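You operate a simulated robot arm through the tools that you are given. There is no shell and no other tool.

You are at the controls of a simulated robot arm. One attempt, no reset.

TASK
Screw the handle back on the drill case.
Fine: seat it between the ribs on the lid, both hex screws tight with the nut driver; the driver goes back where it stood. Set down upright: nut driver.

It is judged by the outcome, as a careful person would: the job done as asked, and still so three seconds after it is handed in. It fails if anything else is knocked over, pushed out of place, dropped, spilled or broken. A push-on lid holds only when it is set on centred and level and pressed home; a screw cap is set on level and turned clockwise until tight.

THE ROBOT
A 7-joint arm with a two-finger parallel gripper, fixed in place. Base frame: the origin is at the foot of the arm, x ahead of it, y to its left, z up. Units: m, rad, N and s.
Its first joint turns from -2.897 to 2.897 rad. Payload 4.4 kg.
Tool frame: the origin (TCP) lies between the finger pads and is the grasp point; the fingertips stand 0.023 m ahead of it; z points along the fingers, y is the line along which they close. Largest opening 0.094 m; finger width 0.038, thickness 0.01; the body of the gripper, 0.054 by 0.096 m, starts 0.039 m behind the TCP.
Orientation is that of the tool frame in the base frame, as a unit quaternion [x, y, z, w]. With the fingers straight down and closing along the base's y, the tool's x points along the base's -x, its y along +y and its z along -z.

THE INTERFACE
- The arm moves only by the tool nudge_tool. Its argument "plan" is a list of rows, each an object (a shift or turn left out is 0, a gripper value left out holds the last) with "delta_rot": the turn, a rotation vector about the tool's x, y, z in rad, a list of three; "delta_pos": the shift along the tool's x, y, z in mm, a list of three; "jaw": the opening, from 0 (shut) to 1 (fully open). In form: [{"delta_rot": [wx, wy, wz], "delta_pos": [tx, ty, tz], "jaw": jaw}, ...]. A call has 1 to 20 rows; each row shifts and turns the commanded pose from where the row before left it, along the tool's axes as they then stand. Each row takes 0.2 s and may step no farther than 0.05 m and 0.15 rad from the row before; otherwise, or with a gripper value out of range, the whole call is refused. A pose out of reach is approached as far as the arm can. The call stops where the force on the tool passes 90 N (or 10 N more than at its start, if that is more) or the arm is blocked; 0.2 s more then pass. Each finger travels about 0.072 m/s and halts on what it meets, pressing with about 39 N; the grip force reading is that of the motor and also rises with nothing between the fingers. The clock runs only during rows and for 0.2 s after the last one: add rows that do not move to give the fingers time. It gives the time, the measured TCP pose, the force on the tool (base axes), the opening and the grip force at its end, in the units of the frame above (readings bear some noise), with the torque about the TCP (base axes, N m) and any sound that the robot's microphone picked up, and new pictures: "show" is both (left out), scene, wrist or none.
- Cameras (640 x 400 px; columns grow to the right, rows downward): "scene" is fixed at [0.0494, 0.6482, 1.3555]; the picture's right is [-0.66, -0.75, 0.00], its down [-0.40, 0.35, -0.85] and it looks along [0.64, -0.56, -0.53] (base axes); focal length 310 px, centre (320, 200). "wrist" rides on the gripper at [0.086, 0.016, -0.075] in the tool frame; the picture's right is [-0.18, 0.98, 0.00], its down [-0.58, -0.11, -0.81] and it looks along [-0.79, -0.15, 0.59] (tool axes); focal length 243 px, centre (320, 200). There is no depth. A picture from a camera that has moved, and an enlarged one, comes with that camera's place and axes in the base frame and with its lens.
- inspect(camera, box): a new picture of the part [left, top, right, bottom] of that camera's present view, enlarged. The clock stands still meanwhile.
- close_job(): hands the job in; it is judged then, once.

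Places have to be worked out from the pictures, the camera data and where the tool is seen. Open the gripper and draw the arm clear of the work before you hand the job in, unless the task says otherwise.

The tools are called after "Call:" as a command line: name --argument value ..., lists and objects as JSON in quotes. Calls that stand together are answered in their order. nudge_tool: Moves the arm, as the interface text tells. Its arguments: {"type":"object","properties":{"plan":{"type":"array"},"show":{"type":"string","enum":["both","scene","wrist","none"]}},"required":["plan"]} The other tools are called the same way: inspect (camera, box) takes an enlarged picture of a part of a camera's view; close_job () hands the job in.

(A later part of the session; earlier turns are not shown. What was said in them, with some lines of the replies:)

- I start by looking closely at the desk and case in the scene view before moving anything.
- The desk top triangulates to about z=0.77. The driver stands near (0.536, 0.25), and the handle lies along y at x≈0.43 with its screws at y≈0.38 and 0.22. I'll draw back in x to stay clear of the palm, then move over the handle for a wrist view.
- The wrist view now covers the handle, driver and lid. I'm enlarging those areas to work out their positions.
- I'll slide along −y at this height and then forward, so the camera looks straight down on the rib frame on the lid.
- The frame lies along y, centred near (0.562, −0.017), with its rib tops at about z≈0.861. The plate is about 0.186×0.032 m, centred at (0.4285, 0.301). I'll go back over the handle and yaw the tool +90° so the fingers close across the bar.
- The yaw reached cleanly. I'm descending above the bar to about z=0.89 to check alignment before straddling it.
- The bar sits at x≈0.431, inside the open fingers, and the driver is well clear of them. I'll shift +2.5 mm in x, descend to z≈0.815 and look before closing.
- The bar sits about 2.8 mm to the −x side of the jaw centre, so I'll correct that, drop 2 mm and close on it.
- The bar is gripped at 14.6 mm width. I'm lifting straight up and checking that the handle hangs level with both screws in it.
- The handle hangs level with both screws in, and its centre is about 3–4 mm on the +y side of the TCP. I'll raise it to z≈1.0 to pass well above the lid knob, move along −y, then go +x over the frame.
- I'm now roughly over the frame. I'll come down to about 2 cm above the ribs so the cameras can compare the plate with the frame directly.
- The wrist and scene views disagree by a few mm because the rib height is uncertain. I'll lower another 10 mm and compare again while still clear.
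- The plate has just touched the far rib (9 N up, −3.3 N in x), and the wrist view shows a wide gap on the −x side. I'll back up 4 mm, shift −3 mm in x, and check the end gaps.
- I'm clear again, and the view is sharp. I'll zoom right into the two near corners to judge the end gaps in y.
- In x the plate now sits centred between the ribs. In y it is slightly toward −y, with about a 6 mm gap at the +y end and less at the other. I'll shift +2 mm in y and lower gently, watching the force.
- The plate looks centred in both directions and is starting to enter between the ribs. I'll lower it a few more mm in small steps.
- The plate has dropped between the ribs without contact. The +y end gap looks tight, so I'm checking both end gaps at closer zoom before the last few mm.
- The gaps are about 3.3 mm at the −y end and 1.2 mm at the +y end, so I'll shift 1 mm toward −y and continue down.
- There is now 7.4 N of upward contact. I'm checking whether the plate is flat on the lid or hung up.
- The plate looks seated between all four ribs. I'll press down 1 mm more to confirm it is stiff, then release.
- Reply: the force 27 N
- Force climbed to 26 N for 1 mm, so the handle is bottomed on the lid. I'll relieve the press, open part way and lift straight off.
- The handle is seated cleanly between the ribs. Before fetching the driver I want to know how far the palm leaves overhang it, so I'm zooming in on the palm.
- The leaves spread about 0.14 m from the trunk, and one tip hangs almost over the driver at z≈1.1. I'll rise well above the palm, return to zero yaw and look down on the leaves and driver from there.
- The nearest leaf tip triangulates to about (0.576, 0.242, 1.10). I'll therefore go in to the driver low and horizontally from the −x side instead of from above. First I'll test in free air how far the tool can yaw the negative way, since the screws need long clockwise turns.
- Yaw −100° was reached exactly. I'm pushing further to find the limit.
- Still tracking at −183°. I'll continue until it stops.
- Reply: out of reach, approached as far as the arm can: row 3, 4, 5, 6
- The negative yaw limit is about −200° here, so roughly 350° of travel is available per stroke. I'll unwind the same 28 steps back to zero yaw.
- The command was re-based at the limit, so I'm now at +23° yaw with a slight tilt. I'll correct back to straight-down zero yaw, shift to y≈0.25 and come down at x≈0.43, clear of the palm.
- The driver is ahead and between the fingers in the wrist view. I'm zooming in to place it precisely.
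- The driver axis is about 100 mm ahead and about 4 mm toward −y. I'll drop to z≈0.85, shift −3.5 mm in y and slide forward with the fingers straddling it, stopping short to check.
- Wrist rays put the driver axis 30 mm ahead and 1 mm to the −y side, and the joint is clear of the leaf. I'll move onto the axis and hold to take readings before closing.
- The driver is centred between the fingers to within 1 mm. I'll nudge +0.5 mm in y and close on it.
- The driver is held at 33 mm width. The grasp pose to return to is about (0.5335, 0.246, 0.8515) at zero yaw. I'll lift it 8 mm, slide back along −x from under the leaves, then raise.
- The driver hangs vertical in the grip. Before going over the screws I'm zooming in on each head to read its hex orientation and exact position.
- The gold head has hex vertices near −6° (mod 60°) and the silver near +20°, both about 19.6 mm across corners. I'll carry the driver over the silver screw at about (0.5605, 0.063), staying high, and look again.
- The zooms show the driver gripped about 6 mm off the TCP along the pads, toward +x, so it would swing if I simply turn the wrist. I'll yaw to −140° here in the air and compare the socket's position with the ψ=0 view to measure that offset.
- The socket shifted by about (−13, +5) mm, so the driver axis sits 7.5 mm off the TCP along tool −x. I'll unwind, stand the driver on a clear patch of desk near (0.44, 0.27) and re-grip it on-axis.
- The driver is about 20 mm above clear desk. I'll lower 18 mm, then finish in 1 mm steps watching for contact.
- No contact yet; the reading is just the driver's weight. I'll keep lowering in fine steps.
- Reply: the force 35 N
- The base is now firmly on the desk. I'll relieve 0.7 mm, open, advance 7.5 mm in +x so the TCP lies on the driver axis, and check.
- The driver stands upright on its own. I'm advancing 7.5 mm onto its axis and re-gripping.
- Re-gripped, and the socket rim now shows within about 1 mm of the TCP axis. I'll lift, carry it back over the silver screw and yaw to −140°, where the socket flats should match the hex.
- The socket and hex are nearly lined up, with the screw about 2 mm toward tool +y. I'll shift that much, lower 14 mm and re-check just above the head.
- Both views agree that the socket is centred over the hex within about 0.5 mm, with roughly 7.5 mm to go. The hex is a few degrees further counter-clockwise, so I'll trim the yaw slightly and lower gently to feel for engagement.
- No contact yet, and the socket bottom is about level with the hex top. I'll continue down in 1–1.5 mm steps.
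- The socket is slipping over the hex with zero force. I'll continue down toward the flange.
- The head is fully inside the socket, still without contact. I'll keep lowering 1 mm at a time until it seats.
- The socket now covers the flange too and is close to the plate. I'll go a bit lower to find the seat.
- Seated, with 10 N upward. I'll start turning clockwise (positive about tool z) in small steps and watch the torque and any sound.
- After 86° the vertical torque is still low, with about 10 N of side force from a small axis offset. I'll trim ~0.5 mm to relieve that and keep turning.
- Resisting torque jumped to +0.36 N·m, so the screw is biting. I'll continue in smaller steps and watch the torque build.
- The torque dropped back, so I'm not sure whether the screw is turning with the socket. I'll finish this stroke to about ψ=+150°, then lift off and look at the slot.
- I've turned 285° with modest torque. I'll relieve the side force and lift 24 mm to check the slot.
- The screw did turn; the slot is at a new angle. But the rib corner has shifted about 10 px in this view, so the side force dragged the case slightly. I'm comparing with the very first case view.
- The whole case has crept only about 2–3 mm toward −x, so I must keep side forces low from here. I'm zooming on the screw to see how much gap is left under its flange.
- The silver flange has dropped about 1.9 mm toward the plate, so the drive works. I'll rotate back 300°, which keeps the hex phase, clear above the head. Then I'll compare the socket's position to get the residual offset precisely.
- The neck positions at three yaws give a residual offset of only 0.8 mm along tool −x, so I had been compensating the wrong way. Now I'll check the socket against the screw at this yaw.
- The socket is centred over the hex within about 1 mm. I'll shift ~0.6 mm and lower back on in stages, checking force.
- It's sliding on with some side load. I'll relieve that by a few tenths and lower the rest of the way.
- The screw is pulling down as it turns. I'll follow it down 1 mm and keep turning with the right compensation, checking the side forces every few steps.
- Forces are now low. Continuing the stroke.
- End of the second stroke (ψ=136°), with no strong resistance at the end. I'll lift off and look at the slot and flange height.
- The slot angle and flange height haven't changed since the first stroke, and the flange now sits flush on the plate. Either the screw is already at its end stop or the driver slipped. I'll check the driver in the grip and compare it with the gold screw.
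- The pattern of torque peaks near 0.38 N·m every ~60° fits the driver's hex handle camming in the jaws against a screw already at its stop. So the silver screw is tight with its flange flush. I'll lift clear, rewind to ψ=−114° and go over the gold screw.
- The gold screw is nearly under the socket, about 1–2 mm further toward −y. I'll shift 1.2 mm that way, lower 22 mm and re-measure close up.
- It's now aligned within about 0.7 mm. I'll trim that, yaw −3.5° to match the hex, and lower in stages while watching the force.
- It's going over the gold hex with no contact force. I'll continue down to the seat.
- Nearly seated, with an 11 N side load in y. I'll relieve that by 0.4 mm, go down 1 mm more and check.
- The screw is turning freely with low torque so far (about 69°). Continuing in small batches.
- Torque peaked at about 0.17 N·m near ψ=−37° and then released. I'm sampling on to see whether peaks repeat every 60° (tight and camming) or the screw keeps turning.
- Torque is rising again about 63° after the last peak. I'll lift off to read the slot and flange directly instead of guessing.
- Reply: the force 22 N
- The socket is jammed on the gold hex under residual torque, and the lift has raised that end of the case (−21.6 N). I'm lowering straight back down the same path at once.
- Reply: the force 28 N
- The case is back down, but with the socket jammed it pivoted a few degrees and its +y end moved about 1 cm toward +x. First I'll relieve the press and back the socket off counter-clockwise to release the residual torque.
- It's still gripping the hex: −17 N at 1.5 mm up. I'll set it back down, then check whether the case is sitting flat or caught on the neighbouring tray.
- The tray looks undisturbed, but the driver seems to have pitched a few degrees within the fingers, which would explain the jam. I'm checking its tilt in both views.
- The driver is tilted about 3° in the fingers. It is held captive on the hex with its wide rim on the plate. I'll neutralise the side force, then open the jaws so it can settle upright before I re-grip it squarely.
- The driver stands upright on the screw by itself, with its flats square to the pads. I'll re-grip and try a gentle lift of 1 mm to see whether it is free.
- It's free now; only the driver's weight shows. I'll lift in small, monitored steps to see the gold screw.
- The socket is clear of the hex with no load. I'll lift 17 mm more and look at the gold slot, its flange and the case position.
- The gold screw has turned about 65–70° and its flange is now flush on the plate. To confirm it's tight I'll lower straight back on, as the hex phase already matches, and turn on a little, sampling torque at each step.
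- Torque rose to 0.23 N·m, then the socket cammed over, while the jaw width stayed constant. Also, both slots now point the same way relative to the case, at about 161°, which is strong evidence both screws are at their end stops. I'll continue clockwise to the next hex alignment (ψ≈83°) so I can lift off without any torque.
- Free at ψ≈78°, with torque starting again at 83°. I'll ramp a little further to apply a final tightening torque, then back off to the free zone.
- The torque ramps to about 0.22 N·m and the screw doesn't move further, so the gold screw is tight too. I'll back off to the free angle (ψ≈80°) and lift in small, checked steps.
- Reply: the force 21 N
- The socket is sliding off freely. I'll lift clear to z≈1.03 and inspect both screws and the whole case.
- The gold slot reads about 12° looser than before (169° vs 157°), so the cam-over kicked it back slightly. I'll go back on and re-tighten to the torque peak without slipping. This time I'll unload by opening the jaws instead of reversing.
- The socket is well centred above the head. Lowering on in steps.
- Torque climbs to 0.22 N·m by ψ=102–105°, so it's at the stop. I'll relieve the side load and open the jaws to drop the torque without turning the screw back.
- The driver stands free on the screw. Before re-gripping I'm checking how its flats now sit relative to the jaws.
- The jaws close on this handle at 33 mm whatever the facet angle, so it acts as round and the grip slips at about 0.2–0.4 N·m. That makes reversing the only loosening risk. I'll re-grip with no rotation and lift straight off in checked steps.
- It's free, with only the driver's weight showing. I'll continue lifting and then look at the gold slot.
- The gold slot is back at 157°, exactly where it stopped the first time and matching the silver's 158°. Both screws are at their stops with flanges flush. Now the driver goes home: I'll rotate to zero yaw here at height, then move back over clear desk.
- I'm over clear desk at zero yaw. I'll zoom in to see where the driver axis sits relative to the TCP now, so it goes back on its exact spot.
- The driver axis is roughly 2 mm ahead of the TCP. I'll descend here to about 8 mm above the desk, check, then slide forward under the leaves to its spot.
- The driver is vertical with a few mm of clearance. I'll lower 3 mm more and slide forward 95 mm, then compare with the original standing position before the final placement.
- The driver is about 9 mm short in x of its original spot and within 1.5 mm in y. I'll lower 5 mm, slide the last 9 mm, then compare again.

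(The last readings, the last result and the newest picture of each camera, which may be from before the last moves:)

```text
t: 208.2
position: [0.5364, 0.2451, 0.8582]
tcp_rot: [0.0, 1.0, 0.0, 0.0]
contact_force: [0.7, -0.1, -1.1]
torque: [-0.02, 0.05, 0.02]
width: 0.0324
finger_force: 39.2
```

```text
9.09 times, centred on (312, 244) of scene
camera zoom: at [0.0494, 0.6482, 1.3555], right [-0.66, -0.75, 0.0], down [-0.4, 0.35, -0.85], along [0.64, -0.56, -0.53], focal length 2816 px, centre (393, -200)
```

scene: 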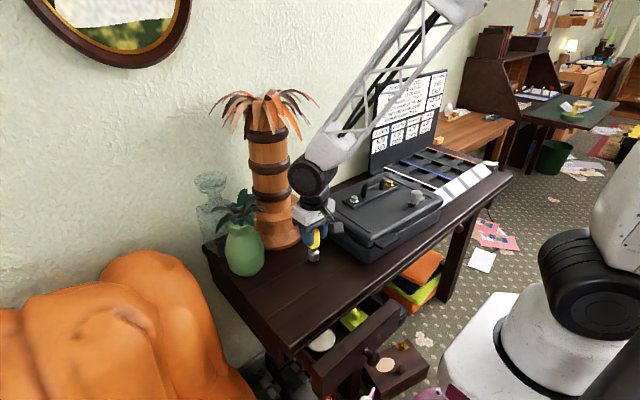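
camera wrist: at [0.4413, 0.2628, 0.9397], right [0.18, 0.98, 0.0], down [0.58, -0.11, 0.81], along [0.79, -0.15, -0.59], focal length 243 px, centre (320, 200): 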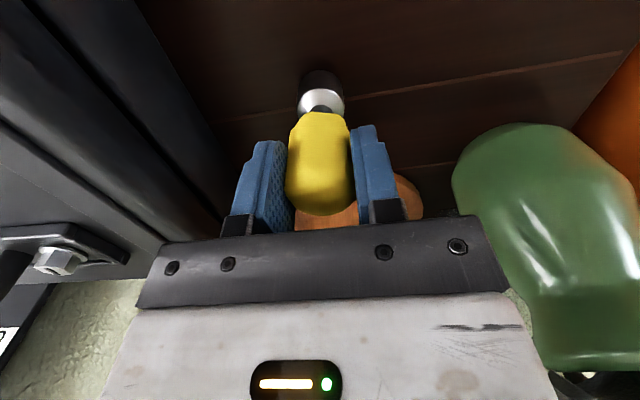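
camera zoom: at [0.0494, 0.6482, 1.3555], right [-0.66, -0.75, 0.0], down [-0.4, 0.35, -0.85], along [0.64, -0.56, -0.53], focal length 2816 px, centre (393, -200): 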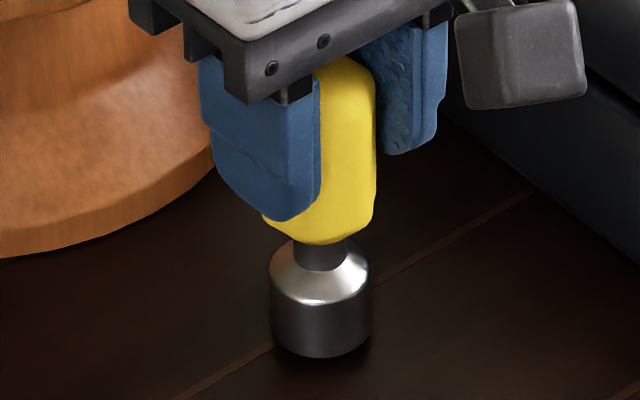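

That lines up with the original image position; it only needs to drop about 4 mm straight down. Lowering in fine steps to contact.

Call:
nudge_tool --plan '[{"delta_pos": [0, 0, 1.5]}, {"delta_pos": [0, 0, 1]}, {}]' --show "none"

Call:
nudge_tool --plan '[{"delta_pos": [0, 0, 0.7]}, {}]' --show "none"

Call:
nudge_tool --plan '[{"delta_pos": [0, 0, 0.7]}, {}]' --show "none"

```text
t: 209.0
position: [0.5374, 0.2444, 0.8557]
tcp_rot: [0.001, 1.0, 0.002, 0.0]
contact_force: [-0.4, -0.5, -1.6]
torque: [-0.01, -0.01, 0.03]
width: 0.0322
finger_force: 38.7
```

```text
t: 209.6
position: [0.5351, 0.2431, 0.8544]
tcp_rot: [-0.001, 1.0, -0.001, 0.0]
contact_force: [-0.9, 1.2, -1.2]
torque: [0.01, 0.0, -0.01]
width: 0.0324
finger_force: 38.8
```

```text
t: 210.2
position: [0.5365, 0.243, 0.8545]
tcp_rot: [0.0, 1.0, 0.0, 0.0]
contact_force: [0.2, 0.8, -0.8]
torque: [0.0, 0.0, 0.03]
width: 0.0322
finger_force: 39.0
```

Call:
nudge_tool --plan '[{"delta_pos": [0, 0, 0.7]}, {}]' --show "none"

Call:
nudge_tool --plan '[{"delta_pos": [0, 0, 0.6]}, {}]' --show "none"

Call:
inspect --camera "scene" --box '[296, 222, 328, 266]'

```text
t: 210.8
position: [0.5358, 0.2446, 0.8545]
tcp_rot: [0.0, 1.0, 0.0, 0.001]
contact_force: [-5.8, -4.6, 20.8]
torque: [-0.16, 0.47, 0.0]
width: 0.0322
finger_force: 39.3
```

```text
t: 211.4
position: [0.538, 0.2446, 0.8549]
tcp_rot: [0.001, 1.0, 0.001, 0.001]
contact_force: [-12.2, -1.5, 49.4]
torque: [-0.12, 0.67, -0.04]
width: 0.0322
finger_force: 39.0
```

```text
9.09 times, centred on (312, 244) of scene
camera zoom: at [0.0494, 0.6482, 1.3555], right [-0.66, -0.75, 0.0], down [-0.4, 0.35, -0.85], along [0.64, -0.56, -0.53], focal length 2816 px, centre (393, -200)
```

zoom: 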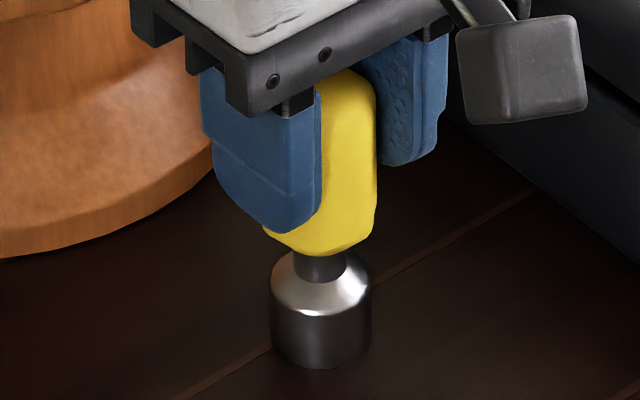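

The driver is on the desk exactly at its original image position. I'll relieve the press by 1 mm, then open the jaws slowly.

Call:
nudge_tool --plan '[{"delta_pos": [0, 0, -0.9]}, {}]' --show "none"

Call:
nudge_tool --plan '[{"jaw": 0.45}, {"jaw": 0.7}, {"jaw": 1}, {}, {}]' --show "none"

Call:
inspect --camera "scene" --box '[296, 222, 328, 266]'

Call:
inspect --camera "wrist" --box '[200, 40, 460, 240]'

```text
t: 212.0
position: [0.5375, 0.2449, 0.8551]
tcp_rot: [0.0, 1.0, 0.0, 0.0]
contact_force: [4.3, 7.0, 28.8]
torque: [0.47, -0.73, 0.08]
width: 0.0322
finger_force: 38.7
```

```text
t: 213.2
position: [0.5367, 0.2452, 0.8526]
tcp_rot: [0.001, 1.0, 0.0, 0.0]
contact_force: [0.0, 0.4, -0.2]
torque: [0.02, 0.01, 0.01]
width: 0.0938
finger_force: 0.1
```

```text
9.09 times, centred on (312, 244) of scene
camera zoom: at [0.0494, 0.6482, 1.3555], right [-0.66, -0.75, 0.0], down [-0.4, 0.35, -0.85], along [0.64, -0.56, -0.53], focal length 2816 px, centre (393, -200)
```

zoom: 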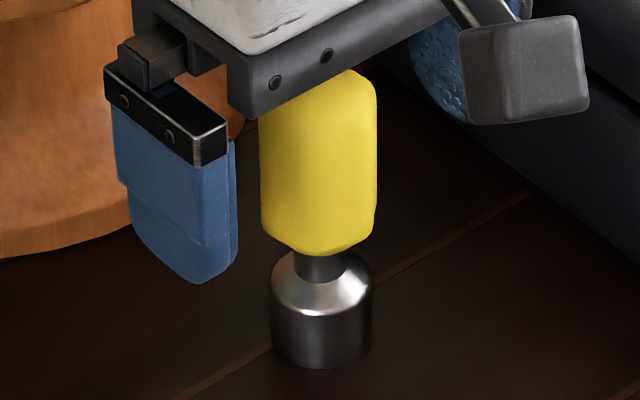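

```text
2.00 times, centred on (330, 140) of wrist
camera zoom: at [0.4492, 0.2607, 0.9291], right [0.18, 0.98, 0.0], down [0.58, -0.11, 0.81], along [0.79, -0.15, -0.59], focal length 485 px, centre (300, 320)
```

zoom: 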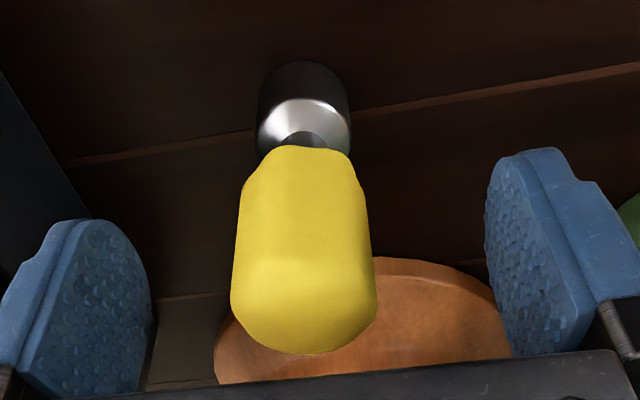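

The driver stands upright, free, and exactly where it stood. I'll back straight out along −x with the jaws open, then rise clear.

Call:
nudge_tool --plan '[{"delta_pos": [25, 0, 0]}, {"delta_pos": [35, 0, 0]}, {"delta_pos": [45, 0, 0]}, {"delta_pos": [0, 0, -45]}, {"delta_pos": [0, 0, -45]}, {"delta_pos": [0, 0, -45]}, {"delta_pos": [0, 0, -45]}, {"delta_pos": [0, 0, -45]}, {}, {}]'

Call:
inspect --camera "scene" --box '[270, 150, 470, 275]'

Call:
inspect --camera "scene" --box '[335, 165, 415, 215]'

Call:
inspect --camera "scene" --box '[338, 190, 370, 210]'

Call:
inspect --camera "scene" --box '[374, 168, 404, 193]'

```text
t: 215.4
position: [0.4322, 0.2438, 1.079]
tcp_rot: [0.0, 1.0, 0.001, 0.0]
contact_force: [-0.3, -0.4, 0.1]
torque: [0.01, 0.0, -0.03]
width: 0.0939
finger_force: 0.1
camera wrist: at [0.3453, 0.2614, 1.1543], right [0.18, 0.98, 0.0], down [0.58, -0.11, 0.81], along [0.79, -0.15, -0.59], focal length 243 px, centre (320, 200)
```

scene: 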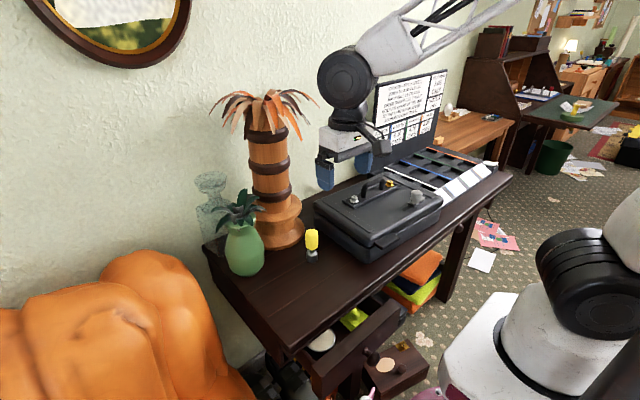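
wrist: 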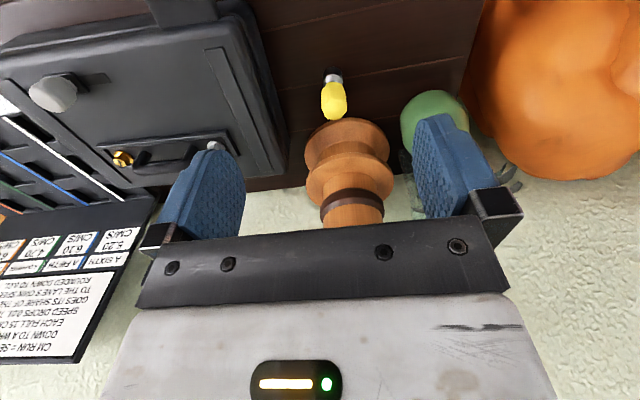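

```text
3.20 times, centred on (370, 212) of scene
camera zoom: at [0.0494, 0.6482, 1.3555], right [-0.66, -0.75, 0.0], down [-0.4, 0.35, -0.85], along [0.64, -0.56, -0.53], focal length 991 px, centre (160, 160)
```

zoom: 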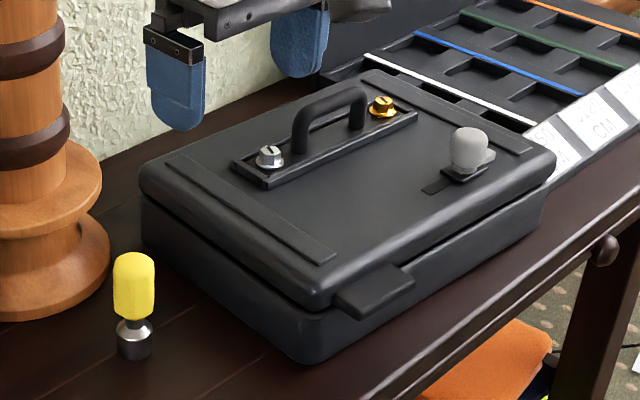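

```text
8.00 times, centred on (375, 190) of scene
camera zoom: at [0.0494, 0.6482, 1.3555], right [-0.66, -0.75, 0.0], down [-0.4, 0.35, -0.85], along [0.64, -0.56, -0.53], focal length 2478 px, centre (-120, 280)
```

zoom: 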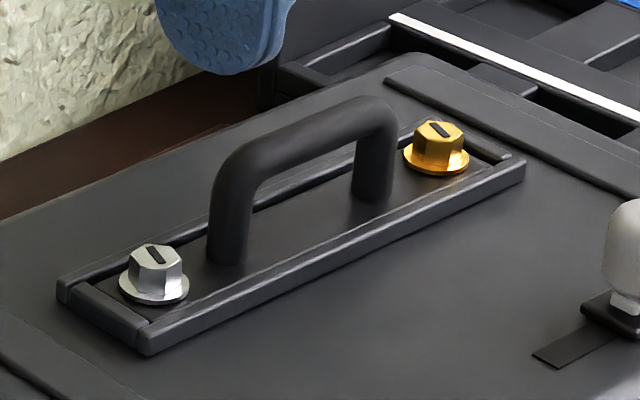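

```text
16.00 times, centred on (354, 200) of scene
camera zoom: at [0.0494, 0.6482, 1.3555], right [-0.66, -0.75, 0.0], down [-0.4, 0.35, -0.85], along [0.64, -0.56, -0.53], focal length 4957 px, centre (-224, 200)
```

zoom: 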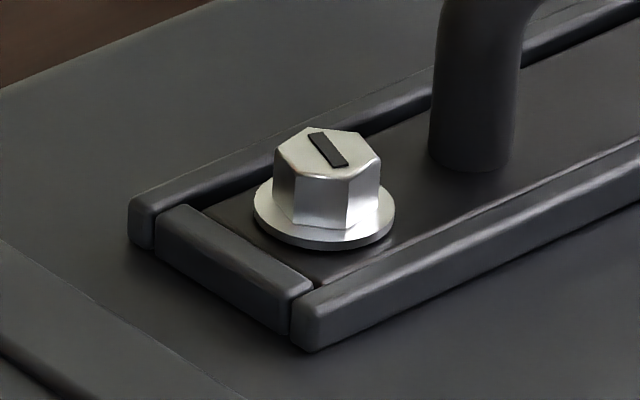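

```text
16.00 times, centred on (389, 180) of scene
camera zoom: at [0.0494, 0.6482, 1.3555], right [-0.66, -0.75, 0.0], down [-0.4, 0.35, -0.85], along [0.64, -0.56, -0.53], focal length 4957 px, centre (-784, 512)
```

zoom: 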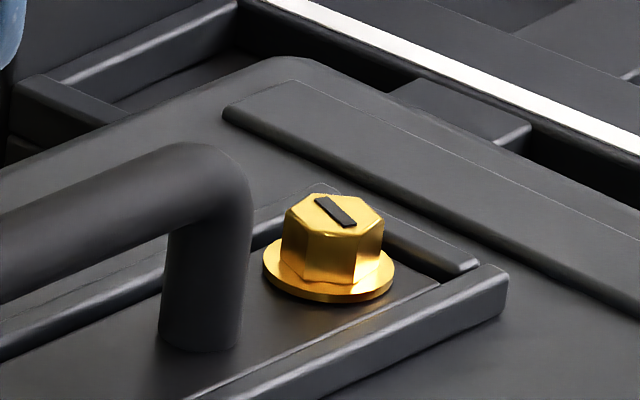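

Both screws now show matching slot angles (about 157°) with flanges flush, the handle sits between the ribs and the driver is back upright. The case yawed only ~2.5° with its centre within about 2 mm. I'll withdraw the arm back toward its starting area, staying clear of the palm.

Call:
nudge_tool --plan '[{"delta_pos": [30, 0, 0]}, {"delta_pos": [0, 45, 0]}, {"delta_pos": [0, 45, 0]}, {"delta_pos": [0, 45, 0]}, {"delta_pos": [0, 45, 0]}, {"delta_pos": [0, 45, 0]}, {"delta_pos": [0, 45, 0]}, {}, {}, {}]'

Call:
inspect --camera "scene" --box '[190, 70, 510, 280]'

```text
t: 217.6
position: [0.4007, 0.5143, 1.0776]
tcp_rot: [0.0, 1.0, -0.001, 0.001]
contact_force: [0.0, 0.2, 0.0]
torque: [-0.02, 0.02, 0.03]
width: 0.0939
finger_force: 0.0
camera wrist: at [0.3135, 0.5314, 1.1521], right [0.18, 0.98, 0.0], down [0.58, -0.11, 0.81], along [0.79, -0.15, -0.59], focal length 243 px, centre (320, 200)
```

scene: 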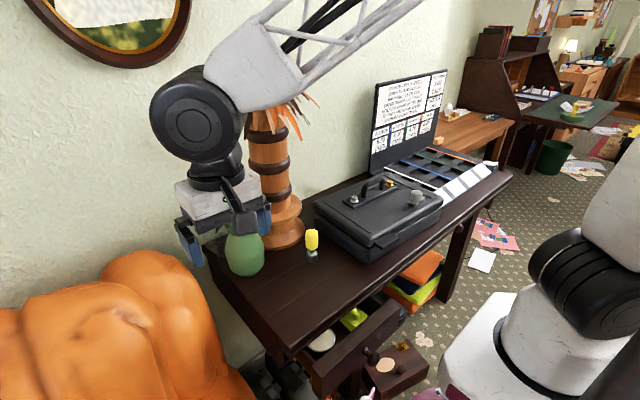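
wrist: 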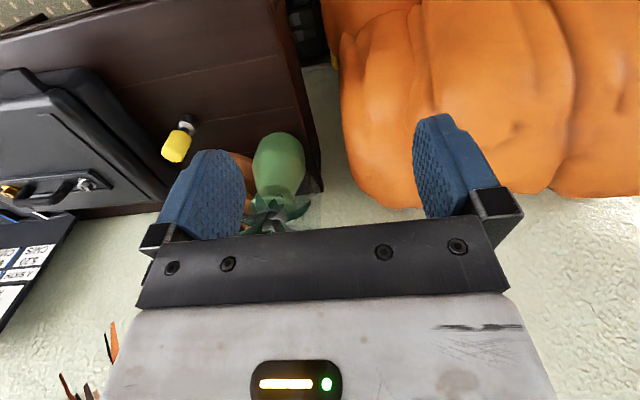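

```text
1.90 times, centred on (350, 175) of scene
camera zoom: at [0.0494, 0.6482, 1.3555], right [-0.66, -0.75, 0.0], down [-0.4, 0.35, -0.85], along [0.64, -0.56, -0.53], focal length 590 px, centre (263, 248)
```

zoom: 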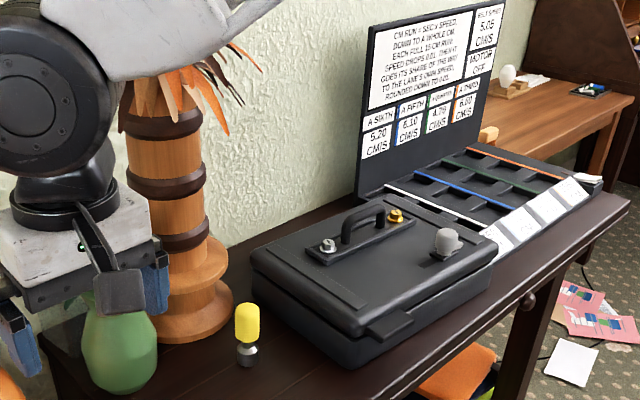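

The arm is clear with its jaws open and nothing touching. The handle is seated between the ribs and both screws are tight. The driver is upright on its original spot, and the palm, vase and tray are undisturbed, so I'm handing the job in.

Call:
close_job

```text
The job is handed in.
```

The handle is back on the drill case. It sits between the ribs on the lid, and both hex screws are turned down until they would go no further. The nut driver is standing upright where it was at the start. I have handed the job in, and no result has come back yet.

- **Screws:** Both flanges sit flush on the handle plate, and both slots ended up pointing the same way (about 157°), which suggests both reached their stops. The gripper slipped on the driver at about 0.2–0.4 N·m, so they are no tighter than that. The gold screw worked about 12° loose partway through, so I tightened it again and lifted off without turning it back.
- **Case moved slightly:** The socket jammed on the gold screw while I was lifting off, and that end of the case came up about 2–3 cm before I set it straight back down. The case is now turned about 2.5° from where it was. Its centre is within about 2 mm of its old place, but its corners moved up to about 1 cm. I left it like that, because dragging it back by the handle risked disturbing the screws.
- **Everything else:** In the final view the palm, vase, glass decanter, tray and lid knob look undisturbed. The arm is clear and the gripper is open.
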